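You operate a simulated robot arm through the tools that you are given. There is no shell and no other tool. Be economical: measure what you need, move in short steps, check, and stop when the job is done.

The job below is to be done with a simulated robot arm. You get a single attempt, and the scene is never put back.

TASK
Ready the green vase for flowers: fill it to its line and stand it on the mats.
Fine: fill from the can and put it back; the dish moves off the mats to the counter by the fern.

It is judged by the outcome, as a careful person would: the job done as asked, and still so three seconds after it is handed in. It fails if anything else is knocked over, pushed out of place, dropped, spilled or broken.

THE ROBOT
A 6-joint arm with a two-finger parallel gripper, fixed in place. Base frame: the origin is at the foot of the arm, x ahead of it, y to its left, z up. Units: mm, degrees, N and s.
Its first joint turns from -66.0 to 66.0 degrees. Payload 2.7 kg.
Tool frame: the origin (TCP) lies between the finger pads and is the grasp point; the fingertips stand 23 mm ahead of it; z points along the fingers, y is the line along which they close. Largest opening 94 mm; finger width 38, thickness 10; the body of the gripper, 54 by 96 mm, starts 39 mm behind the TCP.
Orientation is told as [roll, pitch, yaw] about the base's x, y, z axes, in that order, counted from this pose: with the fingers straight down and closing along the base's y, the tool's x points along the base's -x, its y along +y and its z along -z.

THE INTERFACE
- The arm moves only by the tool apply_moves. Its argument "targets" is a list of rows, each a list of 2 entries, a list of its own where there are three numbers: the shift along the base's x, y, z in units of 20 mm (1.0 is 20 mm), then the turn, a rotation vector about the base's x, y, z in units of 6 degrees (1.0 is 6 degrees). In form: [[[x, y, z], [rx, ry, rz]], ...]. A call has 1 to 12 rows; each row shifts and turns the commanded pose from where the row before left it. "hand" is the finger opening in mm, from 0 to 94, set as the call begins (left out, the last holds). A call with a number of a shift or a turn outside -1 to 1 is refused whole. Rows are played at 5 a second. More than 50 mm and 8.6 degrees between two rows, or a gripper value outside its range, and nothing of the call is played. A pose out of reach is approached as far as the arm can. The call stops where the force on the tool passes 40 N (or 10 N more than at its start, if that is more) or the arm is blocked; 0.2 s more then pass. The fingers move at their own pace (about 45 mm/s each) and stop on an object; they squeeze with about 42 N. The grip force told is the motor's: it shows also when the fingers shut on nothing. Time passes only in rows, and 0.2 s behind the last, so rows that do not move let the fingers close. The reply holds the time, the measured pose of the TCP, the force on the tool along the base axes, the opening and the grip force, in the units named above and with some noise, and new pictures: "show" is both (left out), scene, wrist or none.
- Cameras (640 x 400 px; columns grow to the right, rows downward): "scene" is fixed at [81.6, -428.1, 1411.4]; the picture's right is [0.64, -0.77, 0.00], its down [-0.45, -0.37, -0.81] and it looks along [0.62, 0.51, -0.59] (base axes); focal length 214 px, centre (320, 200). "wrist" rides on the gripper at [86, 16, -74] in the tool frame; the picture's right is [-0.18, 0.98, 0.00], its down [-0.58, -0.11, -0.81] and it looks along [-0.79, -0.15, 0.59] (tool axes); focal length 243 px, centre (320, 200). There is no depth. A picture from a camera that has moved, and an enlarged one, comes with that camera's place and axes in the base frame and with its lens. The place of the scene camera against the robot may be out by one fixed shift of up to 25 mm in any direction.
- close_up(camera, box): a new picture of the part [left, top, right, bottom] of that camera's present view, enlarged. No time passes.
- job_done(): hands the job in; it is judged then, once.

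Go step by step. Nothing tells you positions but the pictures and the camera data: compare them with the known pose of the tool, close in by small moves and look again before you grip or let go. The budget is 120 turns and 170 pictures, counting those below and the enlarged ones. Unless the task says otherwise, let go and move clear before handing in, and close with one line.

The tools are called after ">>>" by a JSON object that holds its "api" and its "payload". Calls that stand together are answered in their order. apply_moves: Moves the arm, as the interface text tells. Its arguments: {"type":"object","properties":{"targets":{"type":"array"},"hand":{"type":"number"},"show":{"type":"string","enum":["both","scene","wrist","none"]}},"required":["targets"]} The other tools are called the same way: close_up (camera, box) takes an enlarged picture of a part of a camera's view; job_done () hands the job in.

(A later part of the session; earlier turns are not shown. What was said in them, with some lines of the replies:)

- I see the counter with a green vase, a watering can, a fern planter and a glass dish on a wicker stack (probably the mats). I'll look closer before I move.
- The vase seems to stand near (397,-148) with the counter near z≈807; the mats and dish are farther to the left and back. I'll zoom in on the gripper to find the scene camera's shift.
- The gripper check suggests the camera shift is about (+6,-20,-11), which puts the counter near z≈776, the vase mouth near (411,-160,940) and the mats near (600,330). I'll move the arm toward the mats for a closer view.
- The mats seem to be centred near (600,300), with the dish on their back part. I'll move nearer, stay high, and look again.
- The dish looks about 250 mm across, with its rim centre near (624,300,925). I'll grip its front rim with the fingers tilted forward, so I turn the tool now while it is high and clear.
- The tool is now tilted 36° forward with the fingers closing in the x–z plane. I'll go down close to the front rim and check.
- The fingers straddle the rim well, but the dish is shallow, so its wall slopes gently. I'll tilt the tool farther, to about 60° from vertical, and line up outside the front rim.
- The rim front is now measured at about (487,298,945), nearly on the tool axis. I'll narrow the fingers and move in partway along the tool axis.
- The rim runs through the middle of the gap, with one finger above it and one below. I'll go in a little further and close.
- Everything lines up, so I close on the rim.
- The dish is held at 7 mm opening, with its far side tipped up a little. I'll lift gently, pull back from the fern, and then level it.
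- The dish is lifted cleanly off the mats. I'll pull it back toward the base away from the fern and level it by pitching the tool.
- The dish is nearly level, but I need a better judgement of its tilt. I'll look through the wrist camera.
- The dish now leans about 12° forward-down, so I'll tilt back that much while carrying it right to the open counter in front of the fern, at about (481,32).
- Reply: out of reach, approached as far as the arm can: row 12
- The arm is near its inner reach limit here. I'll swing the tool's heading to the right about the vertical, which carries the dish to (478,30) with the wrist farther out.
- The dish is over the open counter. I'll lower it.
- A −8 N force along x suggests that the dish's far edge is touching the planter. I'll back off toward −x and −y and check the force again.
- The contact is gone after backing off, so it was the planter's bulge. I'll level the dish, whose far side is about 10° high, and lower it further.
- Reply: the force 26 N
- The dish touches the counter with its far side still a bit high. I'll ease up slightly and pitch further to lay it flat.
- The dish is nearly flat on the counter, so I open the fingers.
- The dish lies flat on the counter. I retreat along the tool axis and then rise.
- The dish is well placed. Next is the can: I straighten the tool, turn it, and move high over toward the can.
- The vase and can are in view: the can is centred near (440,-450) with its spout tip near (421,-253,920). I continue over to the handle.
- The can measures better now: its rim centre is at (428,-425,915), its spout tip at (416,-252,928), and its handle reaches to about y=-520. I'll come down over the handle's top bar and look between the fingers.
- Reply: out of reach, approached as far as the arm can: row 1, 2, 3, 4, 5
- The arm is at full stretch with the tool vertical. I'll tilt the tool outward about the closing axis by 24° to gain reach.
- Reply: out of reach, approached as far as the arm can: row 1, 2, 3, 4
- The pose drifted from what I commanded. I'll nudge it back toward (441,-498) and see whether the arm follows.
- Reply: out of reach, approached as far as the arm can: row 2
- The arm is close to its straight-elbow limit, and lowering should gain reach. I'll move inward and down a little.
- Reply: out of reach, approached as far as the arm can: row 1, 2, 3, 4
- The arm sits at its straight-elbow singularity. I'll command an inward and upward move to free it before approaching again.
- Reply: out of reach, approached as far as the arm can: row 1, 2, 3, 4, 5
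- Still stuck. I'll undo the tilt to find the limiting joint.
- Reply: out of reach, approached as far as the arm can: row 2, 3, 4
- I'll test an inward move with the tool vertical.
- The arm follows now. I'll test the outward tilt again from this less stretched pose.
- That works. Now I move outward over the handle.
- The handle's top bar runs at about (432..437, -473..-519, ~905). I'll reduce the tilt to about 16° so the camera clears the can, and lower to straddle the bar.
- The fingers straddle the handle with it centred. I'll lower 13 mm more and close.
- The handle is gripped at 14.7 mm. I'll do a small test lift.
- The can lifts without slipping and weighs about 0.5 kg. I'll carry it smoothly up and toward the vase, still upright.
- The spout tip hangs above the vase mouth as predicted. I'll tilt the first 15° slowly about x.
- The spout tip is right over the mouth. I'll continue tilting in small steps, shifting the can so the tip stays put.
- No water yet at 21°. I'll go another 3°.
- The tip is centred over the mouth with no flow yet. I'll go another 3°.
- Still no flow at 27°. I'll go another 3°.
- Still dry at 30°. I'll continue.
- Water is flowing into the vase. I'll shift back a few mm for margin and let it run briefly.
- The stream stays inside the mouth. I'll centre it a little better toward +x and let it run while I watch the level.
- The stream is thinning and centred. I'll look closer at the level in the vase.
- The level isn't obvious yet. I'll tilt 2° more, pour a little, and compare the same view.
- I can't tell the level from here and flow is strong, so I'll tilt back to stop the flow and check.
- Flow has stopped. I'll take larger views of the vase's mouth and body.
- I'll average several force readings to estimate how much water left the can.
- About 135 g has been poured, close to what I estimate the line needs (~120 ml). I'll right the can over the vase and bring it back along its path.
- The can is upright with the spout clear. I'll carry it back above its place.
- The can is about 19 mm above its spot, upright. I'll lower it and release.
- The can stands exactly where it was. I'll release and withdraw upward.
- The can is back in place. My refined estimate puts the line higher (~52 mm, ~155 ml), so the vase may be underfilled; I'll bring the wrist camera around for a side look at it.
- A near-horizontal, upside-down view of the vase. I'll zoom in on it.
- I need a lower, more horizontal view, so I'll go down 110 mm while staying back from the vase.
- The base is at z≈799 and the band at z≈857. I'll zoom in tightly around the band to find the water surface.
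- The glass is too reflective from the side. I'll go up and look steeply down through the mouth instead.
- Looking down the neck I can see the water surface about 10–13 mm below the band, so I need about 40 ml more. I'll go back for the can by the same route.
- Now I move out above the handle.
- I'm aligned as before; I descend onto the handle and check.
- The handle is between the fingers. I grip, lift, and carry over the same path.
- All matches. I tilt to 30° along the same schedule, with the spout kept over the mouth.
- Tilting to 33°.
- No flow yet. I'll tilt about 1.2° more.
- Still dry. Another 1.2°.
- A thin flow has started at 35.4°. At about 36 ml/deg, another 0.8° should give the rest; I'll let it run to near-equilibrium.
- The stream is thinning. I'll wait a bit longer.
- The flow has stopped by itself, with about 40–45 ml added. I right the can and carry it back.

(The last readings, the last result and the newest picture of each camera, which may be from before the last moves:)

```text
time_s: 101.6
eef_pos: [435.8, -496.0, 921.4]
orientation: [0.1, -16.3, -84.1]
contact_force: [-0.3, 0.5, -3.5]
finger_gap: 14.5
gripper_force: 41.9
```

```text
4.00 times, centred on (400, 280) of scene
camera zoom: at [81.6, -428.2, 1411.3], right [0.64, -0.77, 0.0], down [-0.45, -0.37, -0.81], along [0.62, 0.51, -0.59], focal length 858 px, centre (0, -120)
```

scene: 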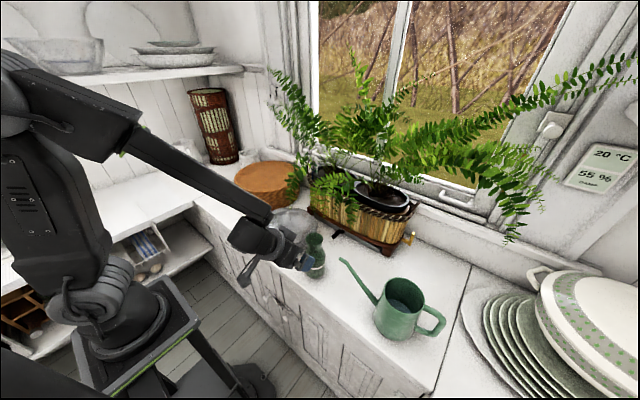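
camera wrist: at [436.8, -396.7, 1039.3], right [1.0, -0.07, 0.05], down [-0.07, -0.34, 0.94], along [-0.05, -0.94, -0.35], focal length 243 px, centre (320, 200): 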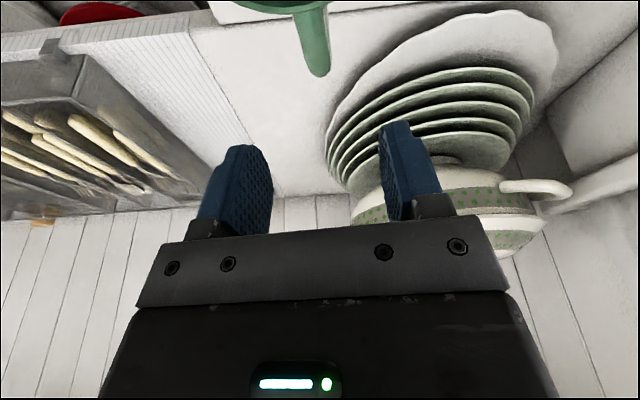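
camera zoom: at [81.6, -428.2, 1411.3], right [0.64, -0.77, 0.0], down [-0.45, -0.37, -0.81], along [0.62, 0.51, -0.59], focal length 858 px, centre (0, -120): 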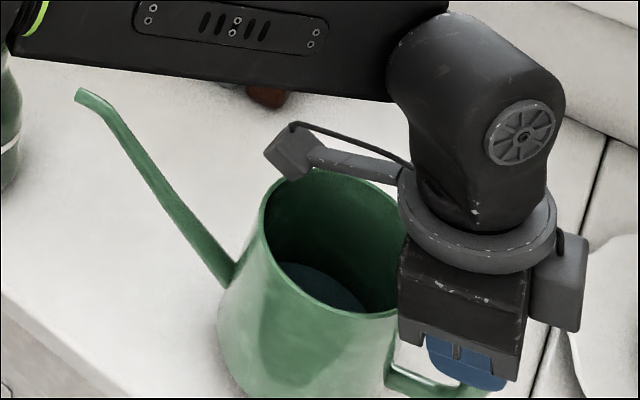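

I lower the can, release it and withdraw.

>>> {"api": "apply_moves", "payload": {"targets": [[[0, 0, -0.4], [0, 0, 0]], [[0, 0, -0.3], [0, 0, 0]], [[0, 0, -0.14], [0, 0, 0]], [[0, 0, -0.12], [0, 0, 0]], [[0, 0, 0], [0, 0, 0]]], "show": "none"}}

>>> {"api": "close_up", "payload": {"camera": "scene", "box": [320, 230, 480, 330]}}

```text
time_s: 102.8
eef_pos: [436.4, -495.0, 904.6]
orientation: [0.1, -16.3, -84.2]
contact_force: [-1.1, -0.5, -3.8]
finger_gap: 14.7
gripper_force: 41.9
```

```text
4.00 times, centred on (400, 280) of scene
camera zoom: at [81.6, -428.2, 1411.3], right [0.64, -0.77, 0.0], down [-0.45, -0.37, -0.81], along [0.62, 0.51, -0.59], focal length 858 px, centre (0, -120)
```

zoom: 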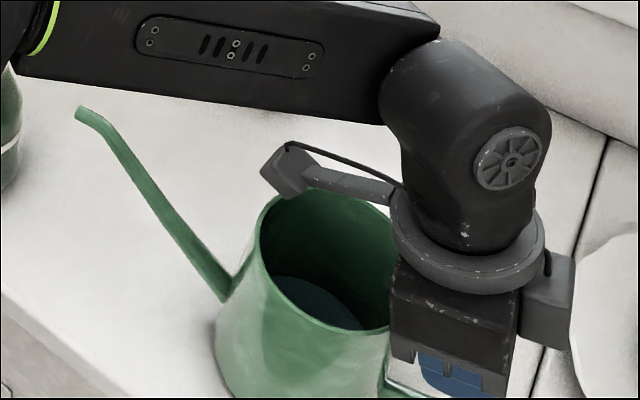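

The weight is still on the gripper, so I'll lower about 2 mm more.

>>> {"api": "apply_moves", "payload": {"targets": [[[0, 0, -0.06], [0, 0, 0]], [[0, 0, -0.06], [0, 0, 0]], [[0, 0, 0], [0, 0, 0]]], "show": "none"}}

```text
time_s: 103.6
eef_pos: [435.7, -495.4, 903.5]
orientation: [0.1, -16.3, -84.2]
contact_force: [-0.4, 2.8, 2.3]
finger_gap: 14.9
gripper_force: 42.0
```

It is supported now. I release and withdraw, then turn toward the vase viewing pose.

>>> {"api": "apply_moves", "payload": {"targets": [[[0, 0, 0], [0, 0, 0]], [[0, 0, 0], [0, 0, 0]], [[0, 0, 0], [0, 0, 0]], [[0, 0, 0.5], [0, 0, 0]], [[0, 0, 0.9], [0, 0, 0]], [[0, 0, 0.9], [0, 0, 0]], [[0, 0.1, 0.9], [0, 0, 0]], [[-0.2, 0.6, 0.9], [0, 0, 0]], [[-0.3, 0.9, 0.9], [0, 0, 0]], [[-0.3, 0.9, 0.9], [0, 0, 0]], [[-0.3, 0.9, 0.8], [0, 0, 0]], [[-0.3, 0.9, 0.8], [0, 0, 0]]], "hand": 60, "show": "none"}}

>>> {"api": "apply_moves", "payload": {"targets": [[[-0.3, 0.4, 0], [0.903, 0.095, 0]], [[-0.3, 0.4, 0], [0.903, 0.095, 0]], [[-0.2, 0.5, 0], [0.903, 0.095, 0]], [[0, 0.9, 0], [0, 0, 1]], [[0, 0.9, 0], [0, 0, 1]], [[0, 0.9, 0], [0, 0, 1]], [[0, 0.9, 0], [0, 0, 1]], [[0, 0.9, 0], [0, 0, 1]], [[0, 0.9, 0], [0, 0, 1]], [[0, 0.9, 0], [0, 0, 1]], [[0, 0.9, 0], [0, 0, 1]], [[0, 0.9, 0], [0, 0, 1]]], "show": "none"}}

>>> {"api": "apply_moves", "payload": {"targets": [[[0.2, 0.2, 0], [0, 0, 1]], [[0.2, 0.2, 0], [0, 0, 1]], [[0.2, 0.2, 0], [0, 0, 1]], [[0.2, 0.2, 0], [0, 0, 1]], [[0.2, 0.2, 0], [0, 0, 1]]]}}

>>> {"api": "close_up", "payload": {"camera": "scene", "box": [300, 230, 460, 330]}}

```text
time_s: 106.2
eef_pos: [407.3, -408.3, 1053.2]
orientation: [0.1, -16.3, -84.1]
contact_force: [0.2, -0.2, 0.6]
finger_gap: 60.1
gripper_force: 0.1
```

```text
time_s: 108.8
eef_pos: [395.7, -223.1, 1052.4]
orientation: [0.1, 0.0, -30.1]
contact_force: [0.2, 0.3, 0.6]
finger_gap: 60.1
gripper_force: 0.2
```

```text
time_s: 110.0
eef_pos: [413.0, -203.0, 1051.7]
orientation: [0.0, 0.1, 0.0]
contact_force: [-0.4, 0.2, 0.1]
finger_gap: 60.1
gripper_force: 0.1
camera wrist: at [325.8, -187.4, 1126.0], right [0.18, 0.98, 0.0], down [0.58, -0.11, 0.81], along [0.79, -0.15, -0.59], focal length 243 px, centre (320, 200)
```

scene: 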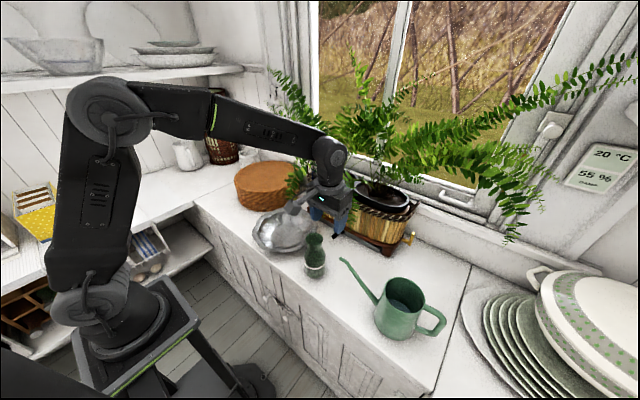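
wrist: 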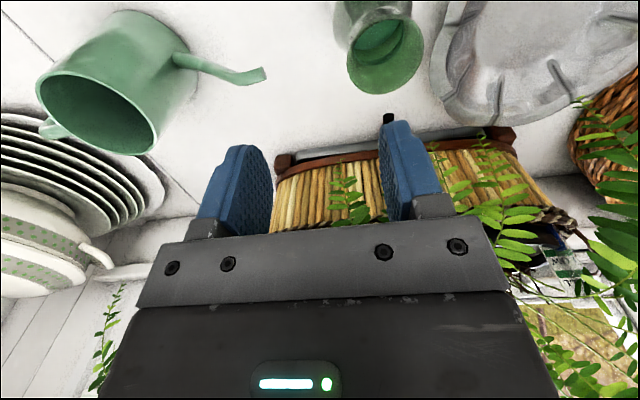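

```text
4.00 times, centred on (380, 280) of scene
camera zoom: at [81.6, -428.1, 1411.4], right [0.64, -0.77, 0.0], down [-0.45, -0.37, -0.81], along [0.62, 0.51, -0.59], focal length 858 px, centre (80, -120)
```

zoom: 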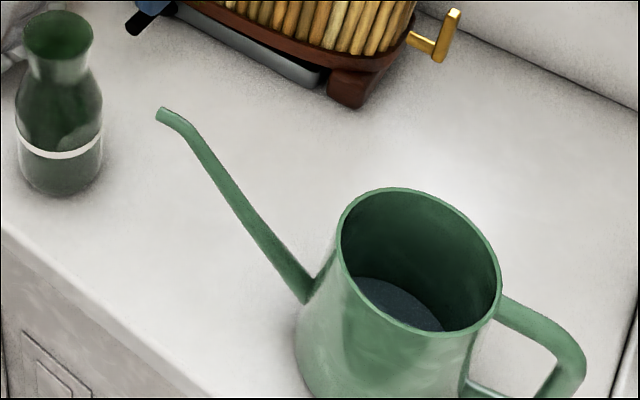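

>>> {"api": "close_up", "payload": {"camera": "wrist", "box": [336, 10, 432, 100]}}

>>> {"api": "apply_moves", "payload": {"targets": [[[-0.6, 1, 0.6], [0, 0, 0]], [[0, 0.8, 0], [0, 0, 0]]], "show": "none"}}

>>> {"api": "close_up", "payload": {"camera": "wrist", "box": [260, 0, 388, 80]}}

```text
4.44 times, centred on (384, 55) of wrist
camera zoom: at [325.8, -187.4, 1126.0], right [0.18, 0.98, 0.0], down [0.58, -0.11, 0.81], along [0.79, -0.15, -0.59], focal length 1078 px, centre (36, 844)
```

zoom: 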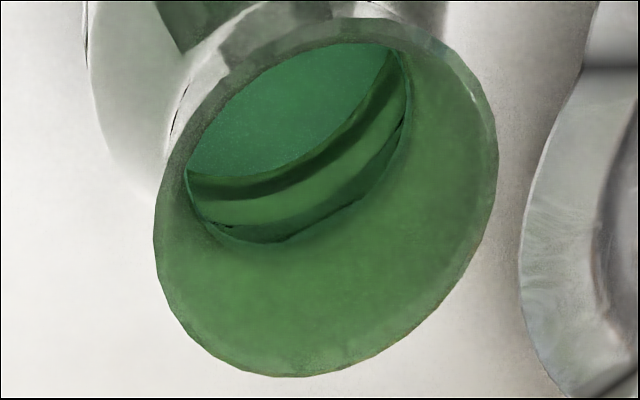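

```text
time_s: 110.6
eef_pos: [398.2, -166.8, 1063.4]
orientation: [0.0, 0.1, -0.1]
contact_force: [0.9, 0.3, 0.2]
finger_gap: 60.0
gripper_force: 0.1
```

```text
5.00 times, centred on (324, 40) of wrist
camera zoom: at [312.2, -150.9, 1138.7], right [0.19, 0.98, 0.0], down [0.58, -0.11, 0.81], along [0.79, -0.15, -0.59], focal length 1213 px, centre (300, 1000)
```

zoom: 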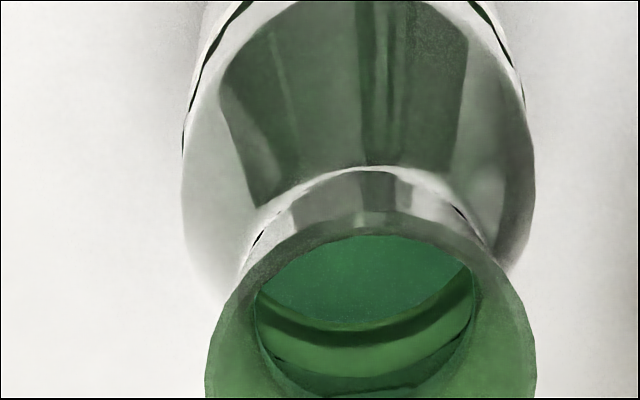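

The water now reaches the band, within about 2 mm of its middle by my geometry. Next I'll grip the vase by its neck from above with a 30° outward tilt, so I line up in front of the mouth.

>>> {"api": "apply_moves", "payload": {"targets": [[[-0.5, 0.07, 0], [0, -1, 0]], [[-0.4, 0.07, 0], [0, -1, 0]], [[-0.3, 0.07, -0.2], [0, -1, 0]], [[0, 0.07, -0.5], [0, -1, 0]], [[0, 0.07, -0.8], [0, -1, 0]], [[0, 0, -0.8], [0, 0, 0]], [[0, 0, -0.5], [0, 0, 0]]], "hand": 94}}

>>> {"api": "close_up", "payload": {"camera": "scene", "box": [280, 210, 360, 260]}}

```text
time_s: 112.2
eef_pos: [376.7, -158.8, 1008.6]
orientation: [0.0, -30.0, -0.1]
contact_force: [-0.5, 0.8, -0.1]
finger_gap: 94.1
gripper_force: 0.1
camera wrist: at [263.7, -143.1, 1029.7], right [0.16, 0.98, 0.09], down [0.1, -0.11, 0.99], along [0.98, -0.15, -0.12], focal length 243 px, centre (320, 200)
```

scene: 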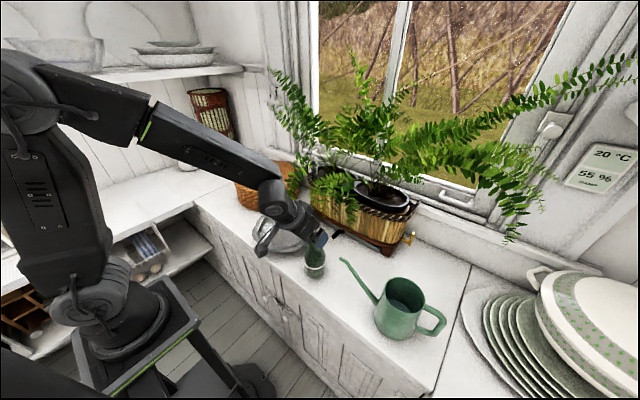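
wrist: 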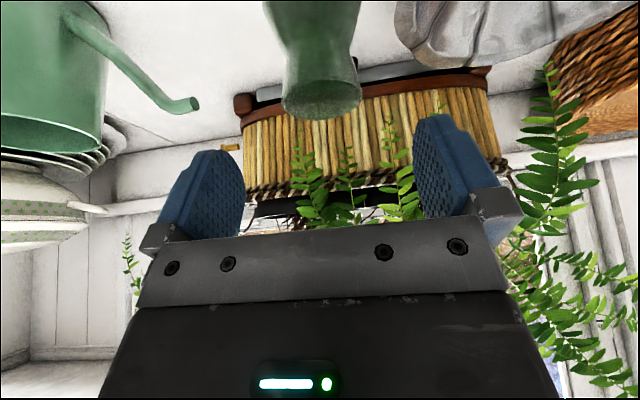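

```text
8.00 times, centred on (320, 235) of scene
camera zoom: at [81.6, -428.1, 1411.4], right [0.64, -0.77, 0.0], down [-0.45, -0.37, -0.81], along [0.62, 0.51, -0.59], focal length 1716 px, centre (320, -80)
```

zoom: 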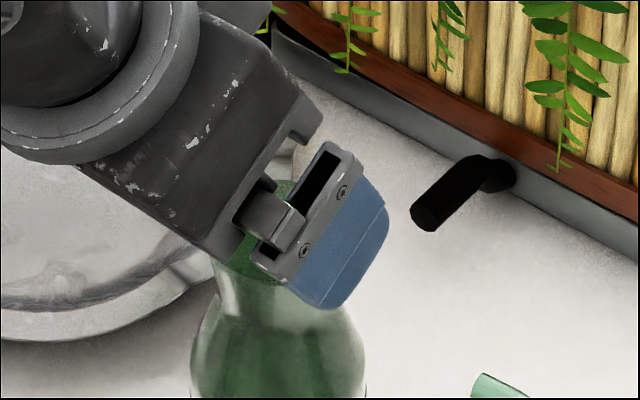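

The mouth is at (406,-158,950) and centred between the fingers. I go down to the neck.

>>> {"api": "apply_moves", "payload": {"targets": [[[0.36, 0, -0.9], [0, 0, 0]], [[0.36, 0, -0.9], [0, 0, 0]], [[0.36, 0, -0.9], [0, 0, 0]], [[0.36, 0, -0.9], [0, 0, 0]]], "show": "wrist"}}

>>> {"api": "close_up", "payload": {"camera": "scene", "box": [280, 220, 360, 270]}}

```text
time_s: 113.2
eef_pos: [404.7, -159.9, 935.9]
orientation: [0.1, -29.9, -0.1]
contact_force: [0.0, -0.4, -0.9]
finger_gap: 94.1
gripper_force: 0.3
camera wrist: at [290.8, -144.4, 956.8], right [0.16, 0.98, 0.09], down [0.1, -0.11, 0.99], along [0.98, -0.15, -0.12], focal length 243 px, centre (320, 200)
```

wrist: 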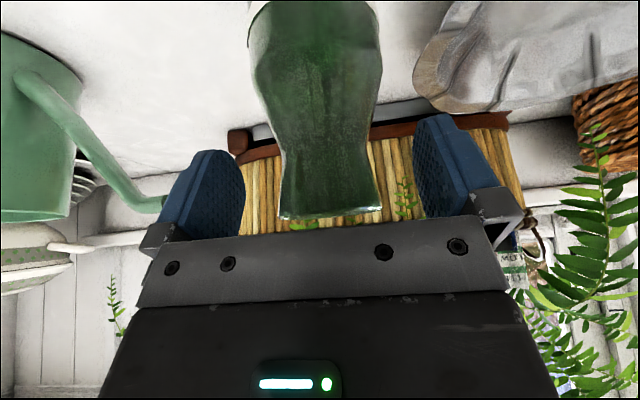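

```text
8.00 times, centred on (320, 245) of scene
camera zoom: at [81.6, -428.1, 1411.4], right [0.64, -0.77, 0.0], down [-0.45, -0.37, -0.81], along [0.62, 0.51, -0.59], focal length 1716 px, centre (320, -160)
```

zoom: 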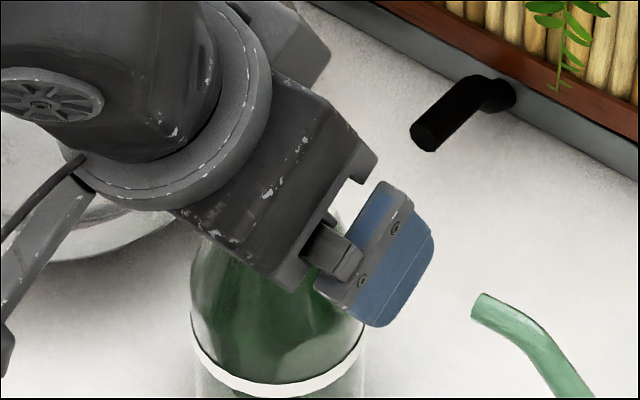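

The fingers are on both sides of the neck, centred. I close.

>>> {"api": "apply_moves", "payload": {"targets": [[[0, 0, 0], [0, 0, 0]], [[0, 0, 0], [0, 0, 0]], [[0, 0, 0], [0, 0, 0]], [[0, 0, 0], [0, 0, 0]]], "hand": 0, "show": "wrist"}}

>>> {"api": "apply_moves", "payload": {"targets": [[[0, 0, 0.2], [0, 0, 0]], [[0, 0, 0.3], [0, 0, 0]], [[0, 0, 0.3], [0, 0, 0]], [[0, 0, 0], [0, 0, 0]]], "show": "wrist"}}

>>> {"api": "close_up", "payload": {"camera": "scene", "box": [272, 220, 368, 280]}}

```text
time_s: 114.2
eef_pos: [402.6, -160.5, 936.3]
orientation: [0.1, -29.8, 0.0]
contact_force: [0.7, 0.6, -0.3]
finger_gap: 60.7
gripper_force: 41.9
camera wrist: at [290.7, -144.5, 957.0], right [0.16, 0.98, 0.09], down [0.1, -0.11, 0.99], along [0.98, -0.15, -0.12], focal length 243 px, centre (320, 200)
```

wrist: 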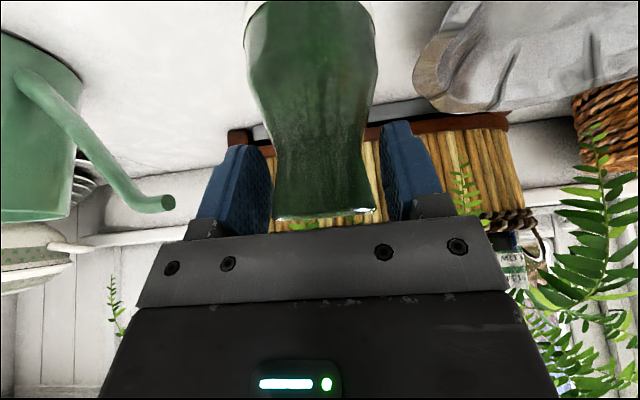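

```text
time_s: 115.2
eef_pos: [403.9, -159.2, 953.4]
orientation: [0.1, -29.8, -0.1]
contact_force: [0.6, -0.2, -4.5]
finger_gap: 60.6
gripper_force: 42.2
camera wrist: at [291.8, -143.9, 973.8], right [0.16, 0.98, 0.09], down [0.1, -0.11, 0.99], along [0.98, -0.15, -0.12], focal length 243 px, centre (320, 200)
```

wrist: 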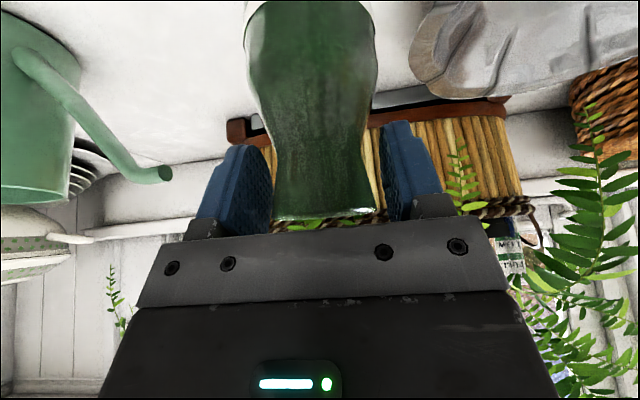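

```text
6.67 times, centred on (320, 250) of scene
camera zoom: at [81.6, -428.2, 1411.3], right [0.64, -0.77, 0.0], down [-0.45, -0.37, -0.81], along [0.62, 0.51, -0.59], focal length 1430 px, centre (320, -133)
```

zoom: 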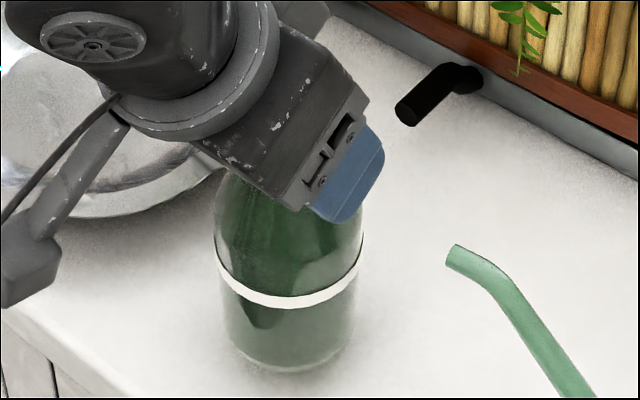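

The tips are gripping the tapering shoulder (60 mm), which is insecure. I'll set it back down, open, and regrasp higher on the waist of the neck below the lip.

>>> {"api": "apply_moves", "payload": {"targets": [[[0, 0, -0.3], [0, 0, 0]], [[0, 0, -0.3], [0, 0, 0]], [[0, 0, -0.14], [0, 0, 0]], [[0, 0, -0.04], [0, 0, 0]], [[0, 0, 0], [0, 0, 0]]], "show": "none"}}

```text
time_s: 116.4
eef_pos: [405.1, -159.9, 936.5]
orientation: [0.1, -29.8, -0.1]
contact_force: [-0.4, 1.0, -1.6]
finger_gap: 60.5
gripper_force: 42.2
```

It is resting on the counter. I open, rise 17 mm, and close on the neck.

>>> {"api": "apply_moves", "payload": {"targets": [[[0, 0, -0.03], [0, 0, 0]], [[0, 0, 0], [0, 0, 0]], [[0, 0, 0], [0, 0, 0]], [[0.05, 0, 0.4], [0, 0, 0]], [[0.05, 0, 0.4], [0, 0, 0]], [[0, 0, 0], [0, 0, 0]]], "hand": 90, "show": "none"}}

>>> {"api": "apply_moves", "payload": {"targets": [[[0, 0, 0], [0, 0, 0]], [[0, 0, 0], [0, 0, 0]], [[0, 0, 0], [0, 0, 0]], [[0, 0, 0], [0, 0, 0]], [[0, 0, 0], [0, 0, 0]]], "hand": 0, "show": "wrist"}}

```text
time_s: 117.8
eef_pos: [405.4, -158.6, 952.8]
orientation: [0.1, -29.9, -0.1]
contact_force: [-0.6, -0.5, 0.0]
finger_gap: 89.9
gripper_force: 0.2
```

```text
time_s: 119.0
eef_pos: [406.5, -159.4, 951.6]
orientation: [0.1, -29.9, -0.1]
contact_force: [-1.1, 1.6, 3.6]
finger_gap: 59.9
gripper_force: 41.9
camera wrist: at [293.9, -143.8, 973.8], right [0.16, 0.98, 0.09], down [0.1, -0.11, 0.99], along [0.98, -0.15, -0.12], focal length 243 px, centre (320, 200)
```

wrist: 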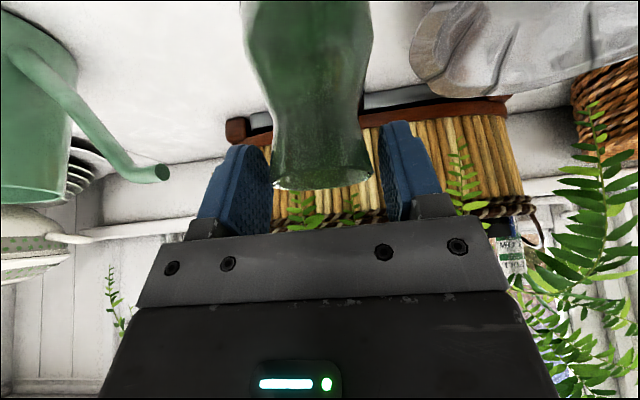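

The lip itself is about 60 mm wide, so the first, lower grip (lip and shoulder both held) was better. I'll go back to it.

>>> {"api": "apply_moves", "payload": {"targets": [[[0, 0, 0], [0, 0, 0]], [[0, 0, 0], [0, 0, 0]], [[0, 0, -0.45], [0, 0, 0]], [[0, 0, -0.45], [0, 0, 0]], [[0, 0, 0], [0, 0, 0]]], "hand": 90, "show": "none"}}

>>> {"api": "apply_moves", "payload": {"targets": [[[0, 0, 0], [0, 0, 0]], [[0, 0, 0], [0, 0, 0]], [[0, 0, 0], [0, 0, 0]], [[0, 0, 0], [0, 0, 0]], [[0, 0, 0.2], [0, 0, 0]], [[0, 0, 0.3], [0, 0, 0]], [[0, 0, 0.5], [0, 0, 0]], [[0, 0, 0.5], [0, 0, 0]], [[0, 0, 0], [0, 0, 0]]], "hand": 0}}

>>> {"api": "close_up", "payload": {"camera": "scene", "box": [272, 210, 368, 270]}}

```text
time_s: 120.2
eef_pos: [407.2, -159.6, 935.2]
orientation: [0.1, -29.9, -0.1]
contact_force: [0.3, 0.0, 0.0]
finger_gap: 90.2
gripper_force: 0.2
```

```text
time_s: 122.2
eef_pos: [404.9, -160.3, 965.4]
orientation: [0.1, -30.0, 0.0]
contact_force: [0.7, -0.4, -3.9]
finger_gap: 60.4
gripper_force: 42.0
camera wrist: at [292.5, -144.7, 986.5], right [0.16, 0.98, 0.09], down [0.1, -0.11, 0.99], along [0.98, -0.15, -0.12], focal length 243 px, centre (320, 200)
```

scene: 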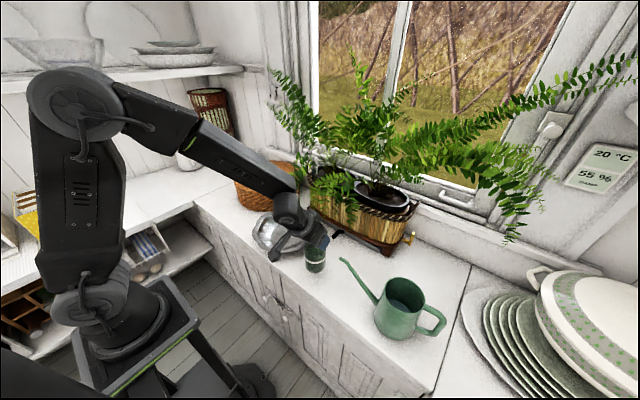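
wrist: 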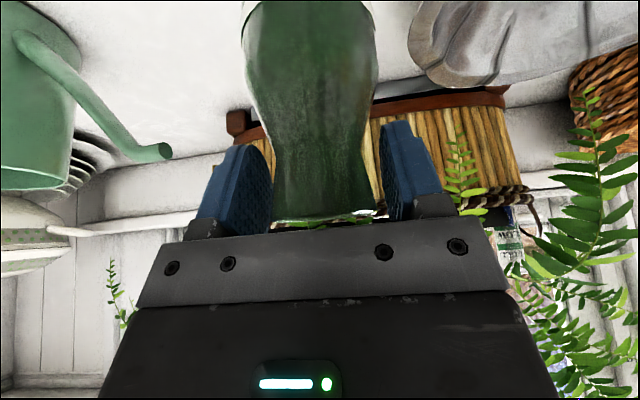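

```text
6.67 times, centred on (320, 240) of scene
camera zoom: at [81.6, -428.2, 1411.3], right [0.64, -0.77, 0.0], down [-0.45, -0.37, -0.81], along [0.62, 0.51, -0.59], focal length 1430 px, centre (320, -67)
```

zoom: 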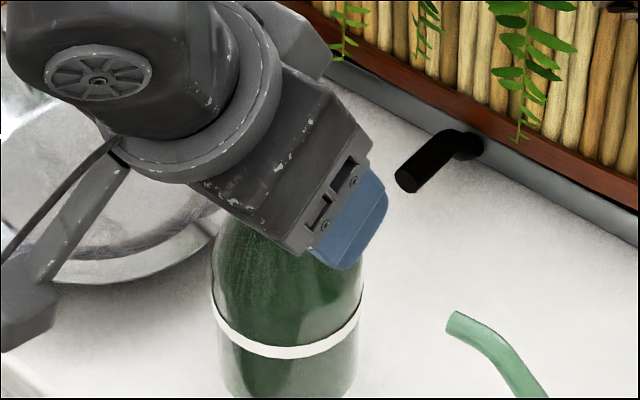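

Held firmly and upright. I lift it above mat height and carry it left, keeping well in front of the fern.

>>> {"api": "apply_moves", "payload": {"targets": [[[0, 0, 0.5], [0, 0, 0]], [[0, 0, 0.9], [0, 0, 0]], [[0, 0, 0.9], [0, 0, 0]], [[0, 0, 0.9], [0, 0, 0]], [[0, 0, 0.9], [0, 0, 0]], [[0, 0, 0.9], [0, 0, 0]], [[0, 0.3, 0.6], [0, 0, 0]], [[0, 0.6, 0.2], [0, 0, 0]], [[0, 0.8, 0], [0, 0, 0]], [[0, 0.8, 0], [0, 0, 0]], [[0, 0.8, 0], [0, 0, 0]], [[0, 0.8, 0], [0, 0, 0]]], "show": "none"}}

>>> {"api": "apply_moves", "payload": {"targets": [[[0, 0.8, 0], [0, 0, 0.3]], [[0, 0.8, 0], [0, 0, 0.3]], [[0, 0.8, 0], [0, 0, 0.3]], [[0, 0.8, 0], [0, 0, 0.3]], [[0, 0.8, 0], [0, 0, 0.3]], [[0, 0.8, 0], [0, 0, 0.3]], [[0, 0.8, 0], [0, 0, 0.3]], [[0, 0.8, 0], [0, 0, 0.3]], [[0, 0.8, 0], [0, 0, 0.3]], [[0, 0.8, 0], [0, 0, 0.3]], [[0, 0.8, 0], [0, 0, 0.3]], [[0, 0.8, 0], [0, 0, 0.3]]], "show": "none"}}

>>> {"api": "apply_moves", "payload": {"targets": [[[0, 0.8, 0], [0, 0, 0.3]], [[0, 0.8, 0], [0, 0, 0.3]], [[0.1, 0.8, 0], [0, 0, 0.3]], [[0.2, 0.8, 0], [0, 0, 0.3]], [[0.3, 0.8, 0], [0, 0, 0.3]], [[0.3, 0.6, 0], [0, 0, 0]], [[0.3, 0.6, 0], [0, 0, 0]]]}}

>>> {"api": "close_up", "payload": {"camera": "scene", "box": [190, 110, 350, 210]}}

```text
time_s: 124.8
eef_pos: [408.0, -76.4, 1081.1]
orientation: [0.1, -29.9, -0.1]
contact_force: [0.0, -0.1, -3.3]
finger_gap: 60.5
gripper_force: 42.0
```

```text
time_s: 127.4
eef_pos: [406.0, 112.9, 1080.5]
orientation: [0.1, -29.9, 21.5]
contact_force: [1.3, 0.4, -4.0]
finger_gap: 60.5
gripper_force: 41.9
```

```text
time_s: 129.0
eef_pos: [430.7, 218.4, 1078.5]
orientation: [0.1, -29.9, 30.5]
contact_force: [0.2, -0.8, -3.9]
finger_gap: 60.6
gripper_force: 41.5
camera wrist: at [325.4, 173.8, 1100.3], right [-0.36, 0.93, 0.09], down [0.14, -0.04, 0.99], along [0.92, 0.37, -0.12], focal length 243 px, centre (320, 200)
```

scene: 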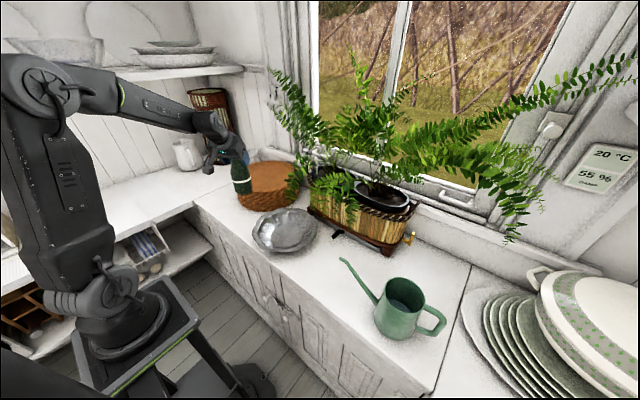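
wrist: 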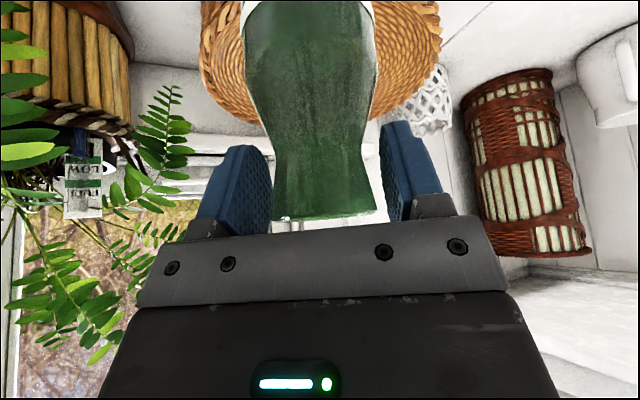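

```text
4.00 times, centred on (270, 160) of scene
camera zoom: at [81.6, -428.1, 1411.4], right [0.64, -0.77, 0.0], down [-0.45, -0.37, -0.81], along [0.62, 0.51, -0.59], focal length 858 px, centre (520, 360)
```

zoom: 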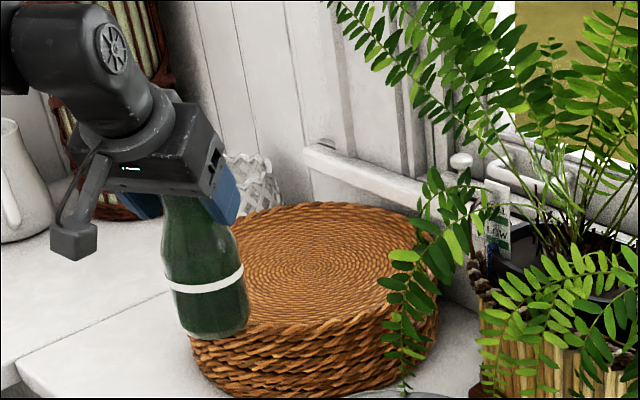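

The mats are straight ahead, centred near (595,300) with their top at about z≈890; the vase base is at about 941. I move over them.

>>> {"api": "apply_moves", "payload": {"targets": [[[0.5, 0.25, 0], [0, 0, 0]], [[0.85, 0.42, 0], [0, 0, 0]], [[0.85, 0.42, 0], [0, 0, 0]], [[0.85, 0.42, 0], [0, 0, 0]], [[0.85, 0.42, 0], [0, 0, 0]], [[0.85, 0.42, 0], [0, 0, 0]], [[0.85, 0.42, 0], [0, 0, 0]], [[0.85, 0.42, 0], [0, 0, 0]], [[0.85, 0.42, 0], [0, 0, 0]], [[0.6, 0.3, 0], [0, 0, 0]], [[0, 0, 0], [0, 0, 0]]]}}

>>> {"api": "close_up", "payload": {"camera": "scene", "box": [190, 110, 350, 210]}}

```text
time_s: 131.4
eef_pos: [590.1, 296.9, 1080.1]
orientation: [0.2, -29.9, 30.4]
contact_force: [-0.6, 0.8, -4.4]
finger_gap: 60.6
gripper_force: 42.0
camera wrist: at [484.2, 253.0, 1100.9], right [-0.36, 0.93, 0.09], down [0.14, -0.04, 0.99], along [0.92, 0.37, -0.12], focal length 243 px, centre (320, 200)
```

scene: 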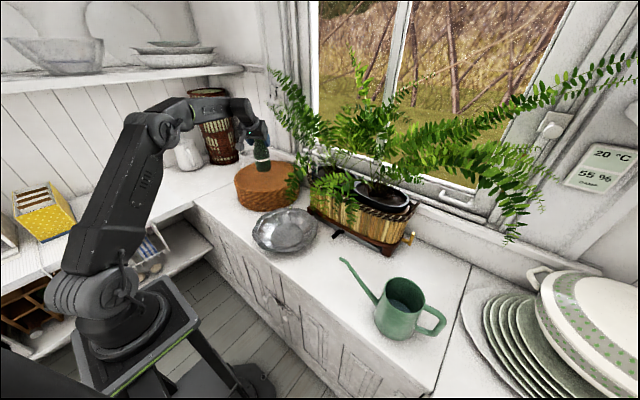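
wrist: 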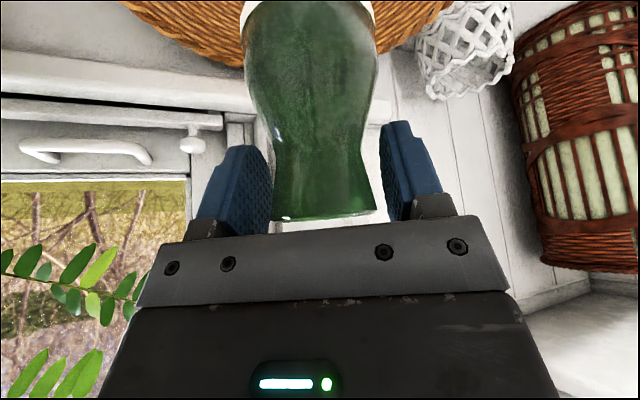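

```text
4.00 times, centred on (270, 160) of scene
camera zoom: at [81.7, -428.1, 1411.4], right [0.64, -0.77, 0.0], down [-0.45, -0.37, -0.81], along [0.62, 0.51, -0.59], focal length 858 px, centre (520, 360)
```

zoom: 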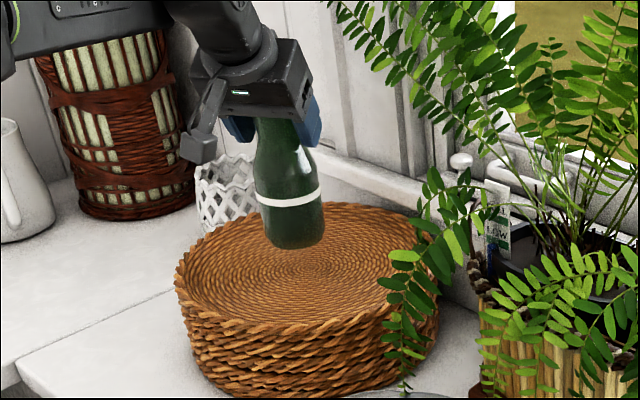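

Projected straight down, the vase would land about 20 mm left of the mats' centre. I'll shift (+12,-15) mm and lower most of the way.

>>> {"api": "apply_moves", "payload": {"targets": [[[0.3, -0.38, 0], [0, 0, 0]], [[0.3, -0.37, 0], [0, 0, 0]], [[0, 0, -0.6], [0, 0, 0]], [[0, 0, -0.6], [0, 0, 0]], [[0, 0, -0.4], [0, 0, 0]], [[0, 0, 0], [0, 0, 0]]], "show": "none"}}

>>> {"api": "close_up", "payload": {"camera": "scene", "box": [210, 120, 322, 190]}}

```text
time_s: 132.8
eef_pos: [600.4, 280.8, 1048.3]
orientation: [0.0, -29.9, 30.4]
contact_force: [-0.2, 0.3, -3.9]
finger_gap: 60.4
gripper_force: 41.5
```

```text
5.71 times, centred on (266, 155) of scene
camera zoom: at [81.7, -428.1, 1411.4], right [0.64, -0.77, 0.0], down [-0.45, -0.37, -0.81], along [0.62, 0.51, -0.59], focal length 1226 px, centre (629, 457)
```

zoom: 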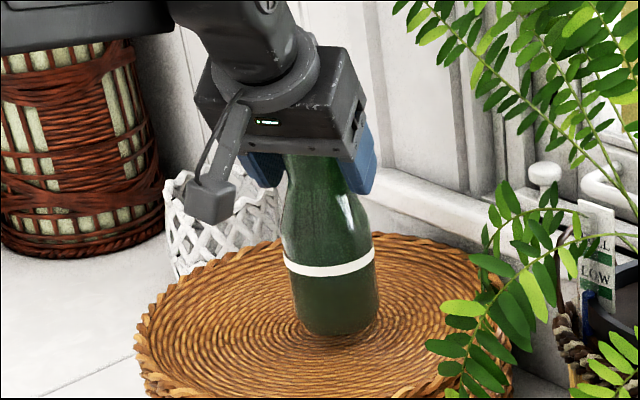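

The vase is centred. I lower slowly until the mats take the weight.

>>> {"api": "apply_moves", "payload": {"targets": [[[0, 0, -0.2], [0, 0, 0]], [[0, 0, -0.2], [0, 0, 0]], [[0, 0, -0.2], [0, 0, 0]], [[0, 0, 0], [0, 0, 0]]], "show": "none"}}

>>> {"api": "close_up", "payload": {"camera": "scene", "box": [210, 120, 322, 190]}}

```text
time_s: 133.8
eef_pos: [600.3, 282.3, 1037.5]
orientation: [0.1, -29.8, 30.5]
contact_force: [0.2, -0.7, -3.8]
finger_gap: 60.5
gripper_force: 41.9
```

```text
5.71 times, centred on (266, 155) of scene
camera zoom: at [81.7, -428.1, 1411.4], right [0.64, -0.77, 0.0], down [-0.45, -0.37, -0.81], along [0.62, 0.51, -0.59], focal length 1226 px, centre (629, 457)
```

zoom: 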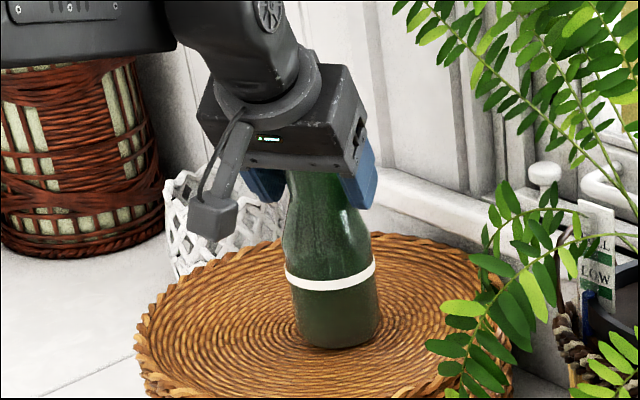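

>>> {"api": "apply_moves", "payload": {"targets": [[[0, 0, -0.15], [0, 0, 0]], [[0, 0, -0.15], [0, 0, 0]], [[0, 0, 0], [0, 0, 0]]], "show": "none"}}

>>> {"api": "apply_moves", "payload": {"targets": [[[0, 0, -0.1], [0, 0, 0]], [[0, 0, 0], [0, 0, 0]]], "show": "none"}}

```text
time_s: 134.6
eef_pos: [600.7, 280.8, 1032.9]
orientation: [0.2, -30.2, 30.5]
contact_force: [-5.6, 1.4, 11.4]
finger_gap: 60.6
gripper_force: 41.5
```

```text
time_s: 135.2
eef_pos: [600.0, 282.7, 1033.0]
orientation: [0.1, -30.5, 30.6]
contact_force: [0.1, 1.4, 21.6]
finger_gap: 60.5
gripper_force: 41.9
```

It has landed. I ease the pressure off and check that it is upright before releasing.

>>> {"api": "apply_moves", "payload": {"targets": [[[0, 0, 0.1], [0, 0, 0]], [[0, 0, 0.02], [0, 0, 0]]], "show": "none"}}

>>> {"api": "close_up", "payload": {"camera": "scene", "box": [210, 120, 322, 190]}}

```text
time_s: 135.8
eef_pos: [600.1, 283.8, 1031.5]
orientation: [0.1, -30.3, 30.5]
contact_force: [4.5, 4.5, 15.7]
finger_gap: 60.5
gripper_force: 42.1
```

```text
5.71 times, centred on (266, 155) of scene
camera zoom: at [81.4, -428.1, 1411.4], right [0.64, -0.77, 0.0], down [-0.45, -0.37, -0.81], along [0.62, 0.51, -0.59], focal length 1226 px, centre (629, 457)
```

zoom: 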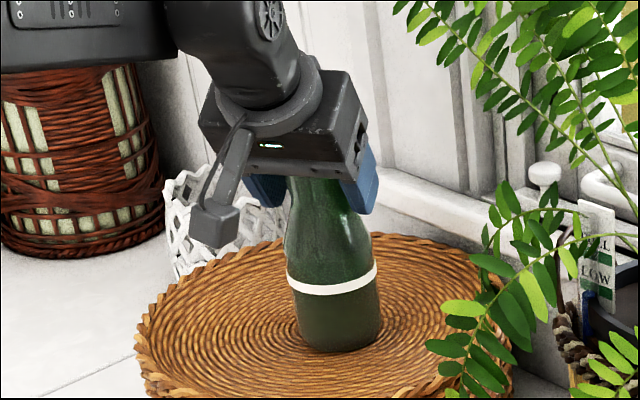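

>>> {"api": "apply_moves", "payload": {"targets": [[[0, 0, 0.08], [0, 0, 0]], [[0, 0, 0], [0, 0, 0]]], "show": "none"}}

>>> {"api": "apply_moves", "payload": {"targets": [[[0, 0, 0.05], [0, 0, 0]], [[0, 0, 0], [0, 0, 0]]], "show": "none"}}

```text
time_s: 136.4
eef_pos: [601.6, 281.7, 1031.9]
orientation: [0.1, -30.0, 30.5]
contact_force: [3.1, 4.3, 11.2]
finger_gap: 60.6
gripper_force: 41.8
```

```text
time_s: 137.0
eef_pos: [601.4, 281.9, 1032.5]
orientation: [0.1, -29.8, 30.5]
contact_force: [3.0, 2.7, 6.7]
finger_gap: 60.6
gripper_force: 41.9
```

>>> {"api": "apply_moves", "payload": {"targets": [[[0, 0, 0.05], [0, 0, 0]], [[0, 0, 0], [0, 0, 0]]], "show": "none"}}

>>> {"api": "apply_moves", "payload": {"targets": [[[0, 0, 0], [0, 0, 0]], [[0, 0, 0], [0, 0, 0]], [[0, 0, 0], [0, 0, 0]]], "hand": 90, "show": "wrist"}}

>>> {"api": "close_up", "payload": {"camera": "scene", "box": [210, 120, 322, 190]}}

```text
time_s: 137.6
eef_pos: [600.3, 283.1, 1033.1]
orientation: [0.1, -29.6, 30.4]
contact_force: [0.8, 0.8, -0.3]
finger_gap: 60.6
gripper_force: 41.4
```

```text
time_s: 138.4
eef_pos: [600.7, 281.2, 1033.7]
orientation: [0.0, -29.9, 30.6]
contact_force: [0.1, -0.2, 0.4]
finger_gap: 90.2
gripper_force: 0.0
camera wrist: at [495.9, 238.1, 1055.4], right [-0.36, 0.93, 0.09], down [0.14, -0.04, 0.99], along [0.92, 0.37, -0.12], focal length 243 px, centre (320, 200)
```

wrist: 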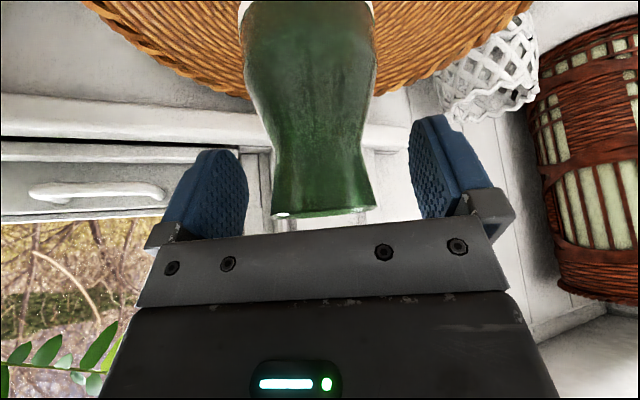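

```text
5.71 times, centred on (266, 155) of scene
camera zoom: at [81.6, -428.1, 1411.4], right [0.64, -0.77, 0.0], down [-0.45, -0.37, -0.81], along [0.62, 0.51, -0.59], focal length 1226 px, centre (629, 457)
```

zoom: 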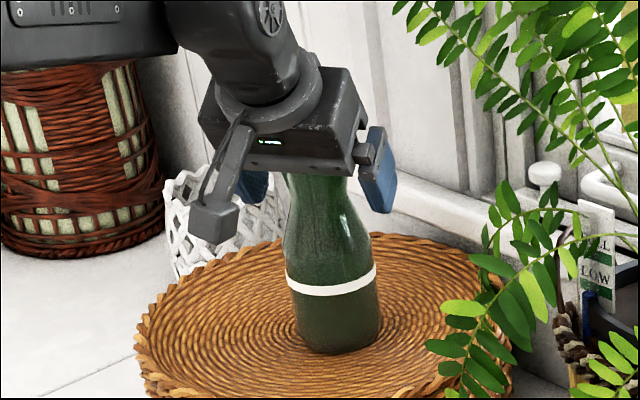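

The vase stands freely. I withdraw back along the tool axis, then rise clear.

>>> {"api": "apply_moves", "payload": {"targets": [[[-0.22, -0.13, 0.43], [0, 0, 0]], [[-0.43, -0.25, 0.87], [0, 0, 0]], [[-0.43, -0.25, 0.87], [0, 0, 0]], [[-0.43, -0.25, 0.87], [0, 0, 0]], [[-0.43, -0.25, 0.87], [0, 0, 0]], [[-0.6, -0.3, 0.6], [0, 0, 0]], [[-0.9, -0.4, 0.2], [0, 0, 0]], [[-0.9, -0.4, 0.2], [0, 0, 0]], [[-0.9, -0.4, 0], [0, 0, 0]], [[-0.9, -0.4, 0], [0, 0, 0]]]}}

>>> {"api": "close_up", "payload": {"camera": "scene", "box": [180, 120, 340, 260]}}

>>> {"api": "close_up", "payload": {"camera": "wrist", "box": [200, 0, 440, 150]}}

```text
time_s: 140.6
eef_pos: [476.8, 220.5, 1133.4]
orientation: [0.1, -29.8, 30.4]
contact_force: [0.9, 0.9, 0.6]
finger_gap: 90.0
gripper_force: 0.1
camera wrist: at [372.0, 177.1, 1153.4], right [-0.36, 0.93, 0.09], down [0.14, -0.04, 0.99], along [0.92, 0.37, -0.12], focal length 243 px, centre (320, 200)
```

scene: 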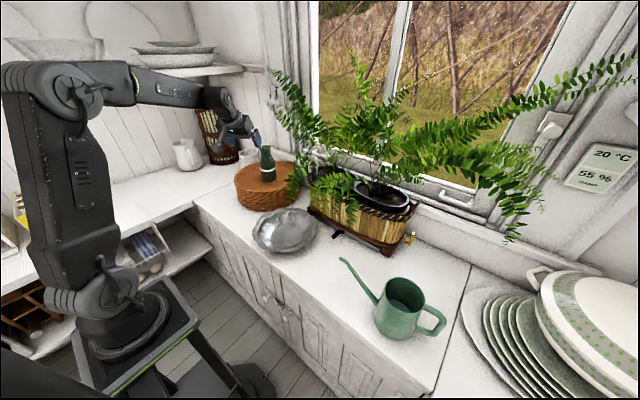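
wrist: 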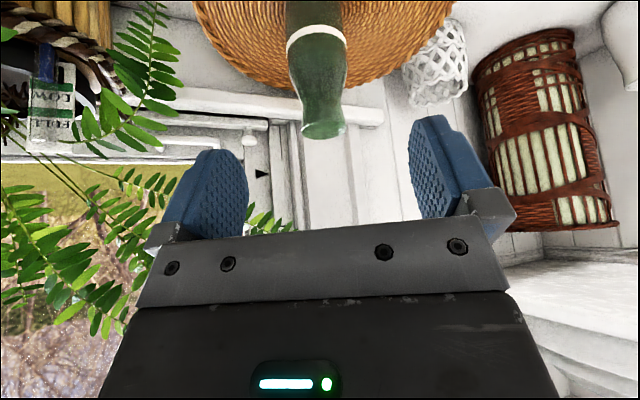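

```text
2.86 times, centred on (260, 190) of scene
camera zoom: at [81.6, -428.1, 1411.4], right [0.64, -0.77, 0.0], down [-0.45, -0.37, -0.81], along [0.62, 0.51, -0.59], focal length 613 px, centre (491, 229)
```

zoom: 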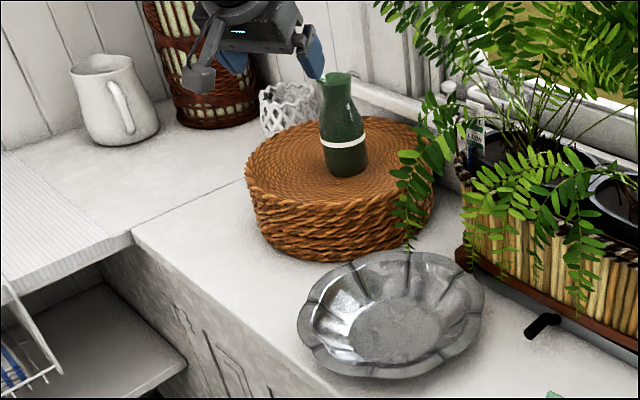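

```text
2.67 times, centred on (320, 75) of wrist
camera zoom: at [372.0, 177.1, 1153.4], right [-0.36, 0.93, 0.09], down [0.14, -0.04, 0.99], along [0.92, 0.37, -0.12], focal length 647 px, centre (320, 533)
```

zoom: 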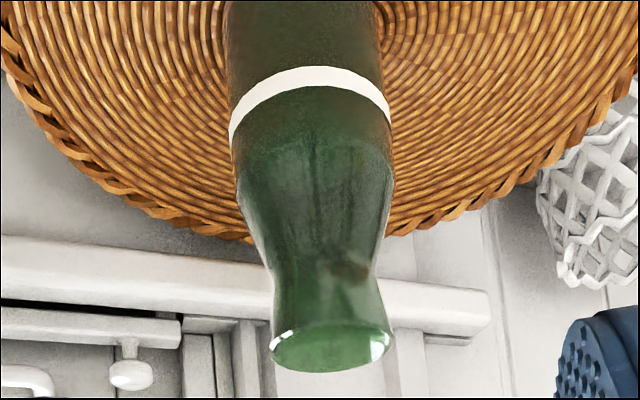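

Everything is in place: the vase stands on the mats filled to its band, the can is back, the dish is on the counter by the fern, and the arm is clear. I hand the job in.

>>> {"api": "job_done", "payload": {}}

```text
The job is handed in.
```

The green vase is filled and standing near the middle of the mats. The water is within about 2 mm of the middle of its white band, by my estimate looking down through the mouth. The can is back in its place and the dish is on the counter in front of the fern. Nothing spilled or fell that I could see. The dish brushed the planter once on the way down, but the planter did not visibly move.
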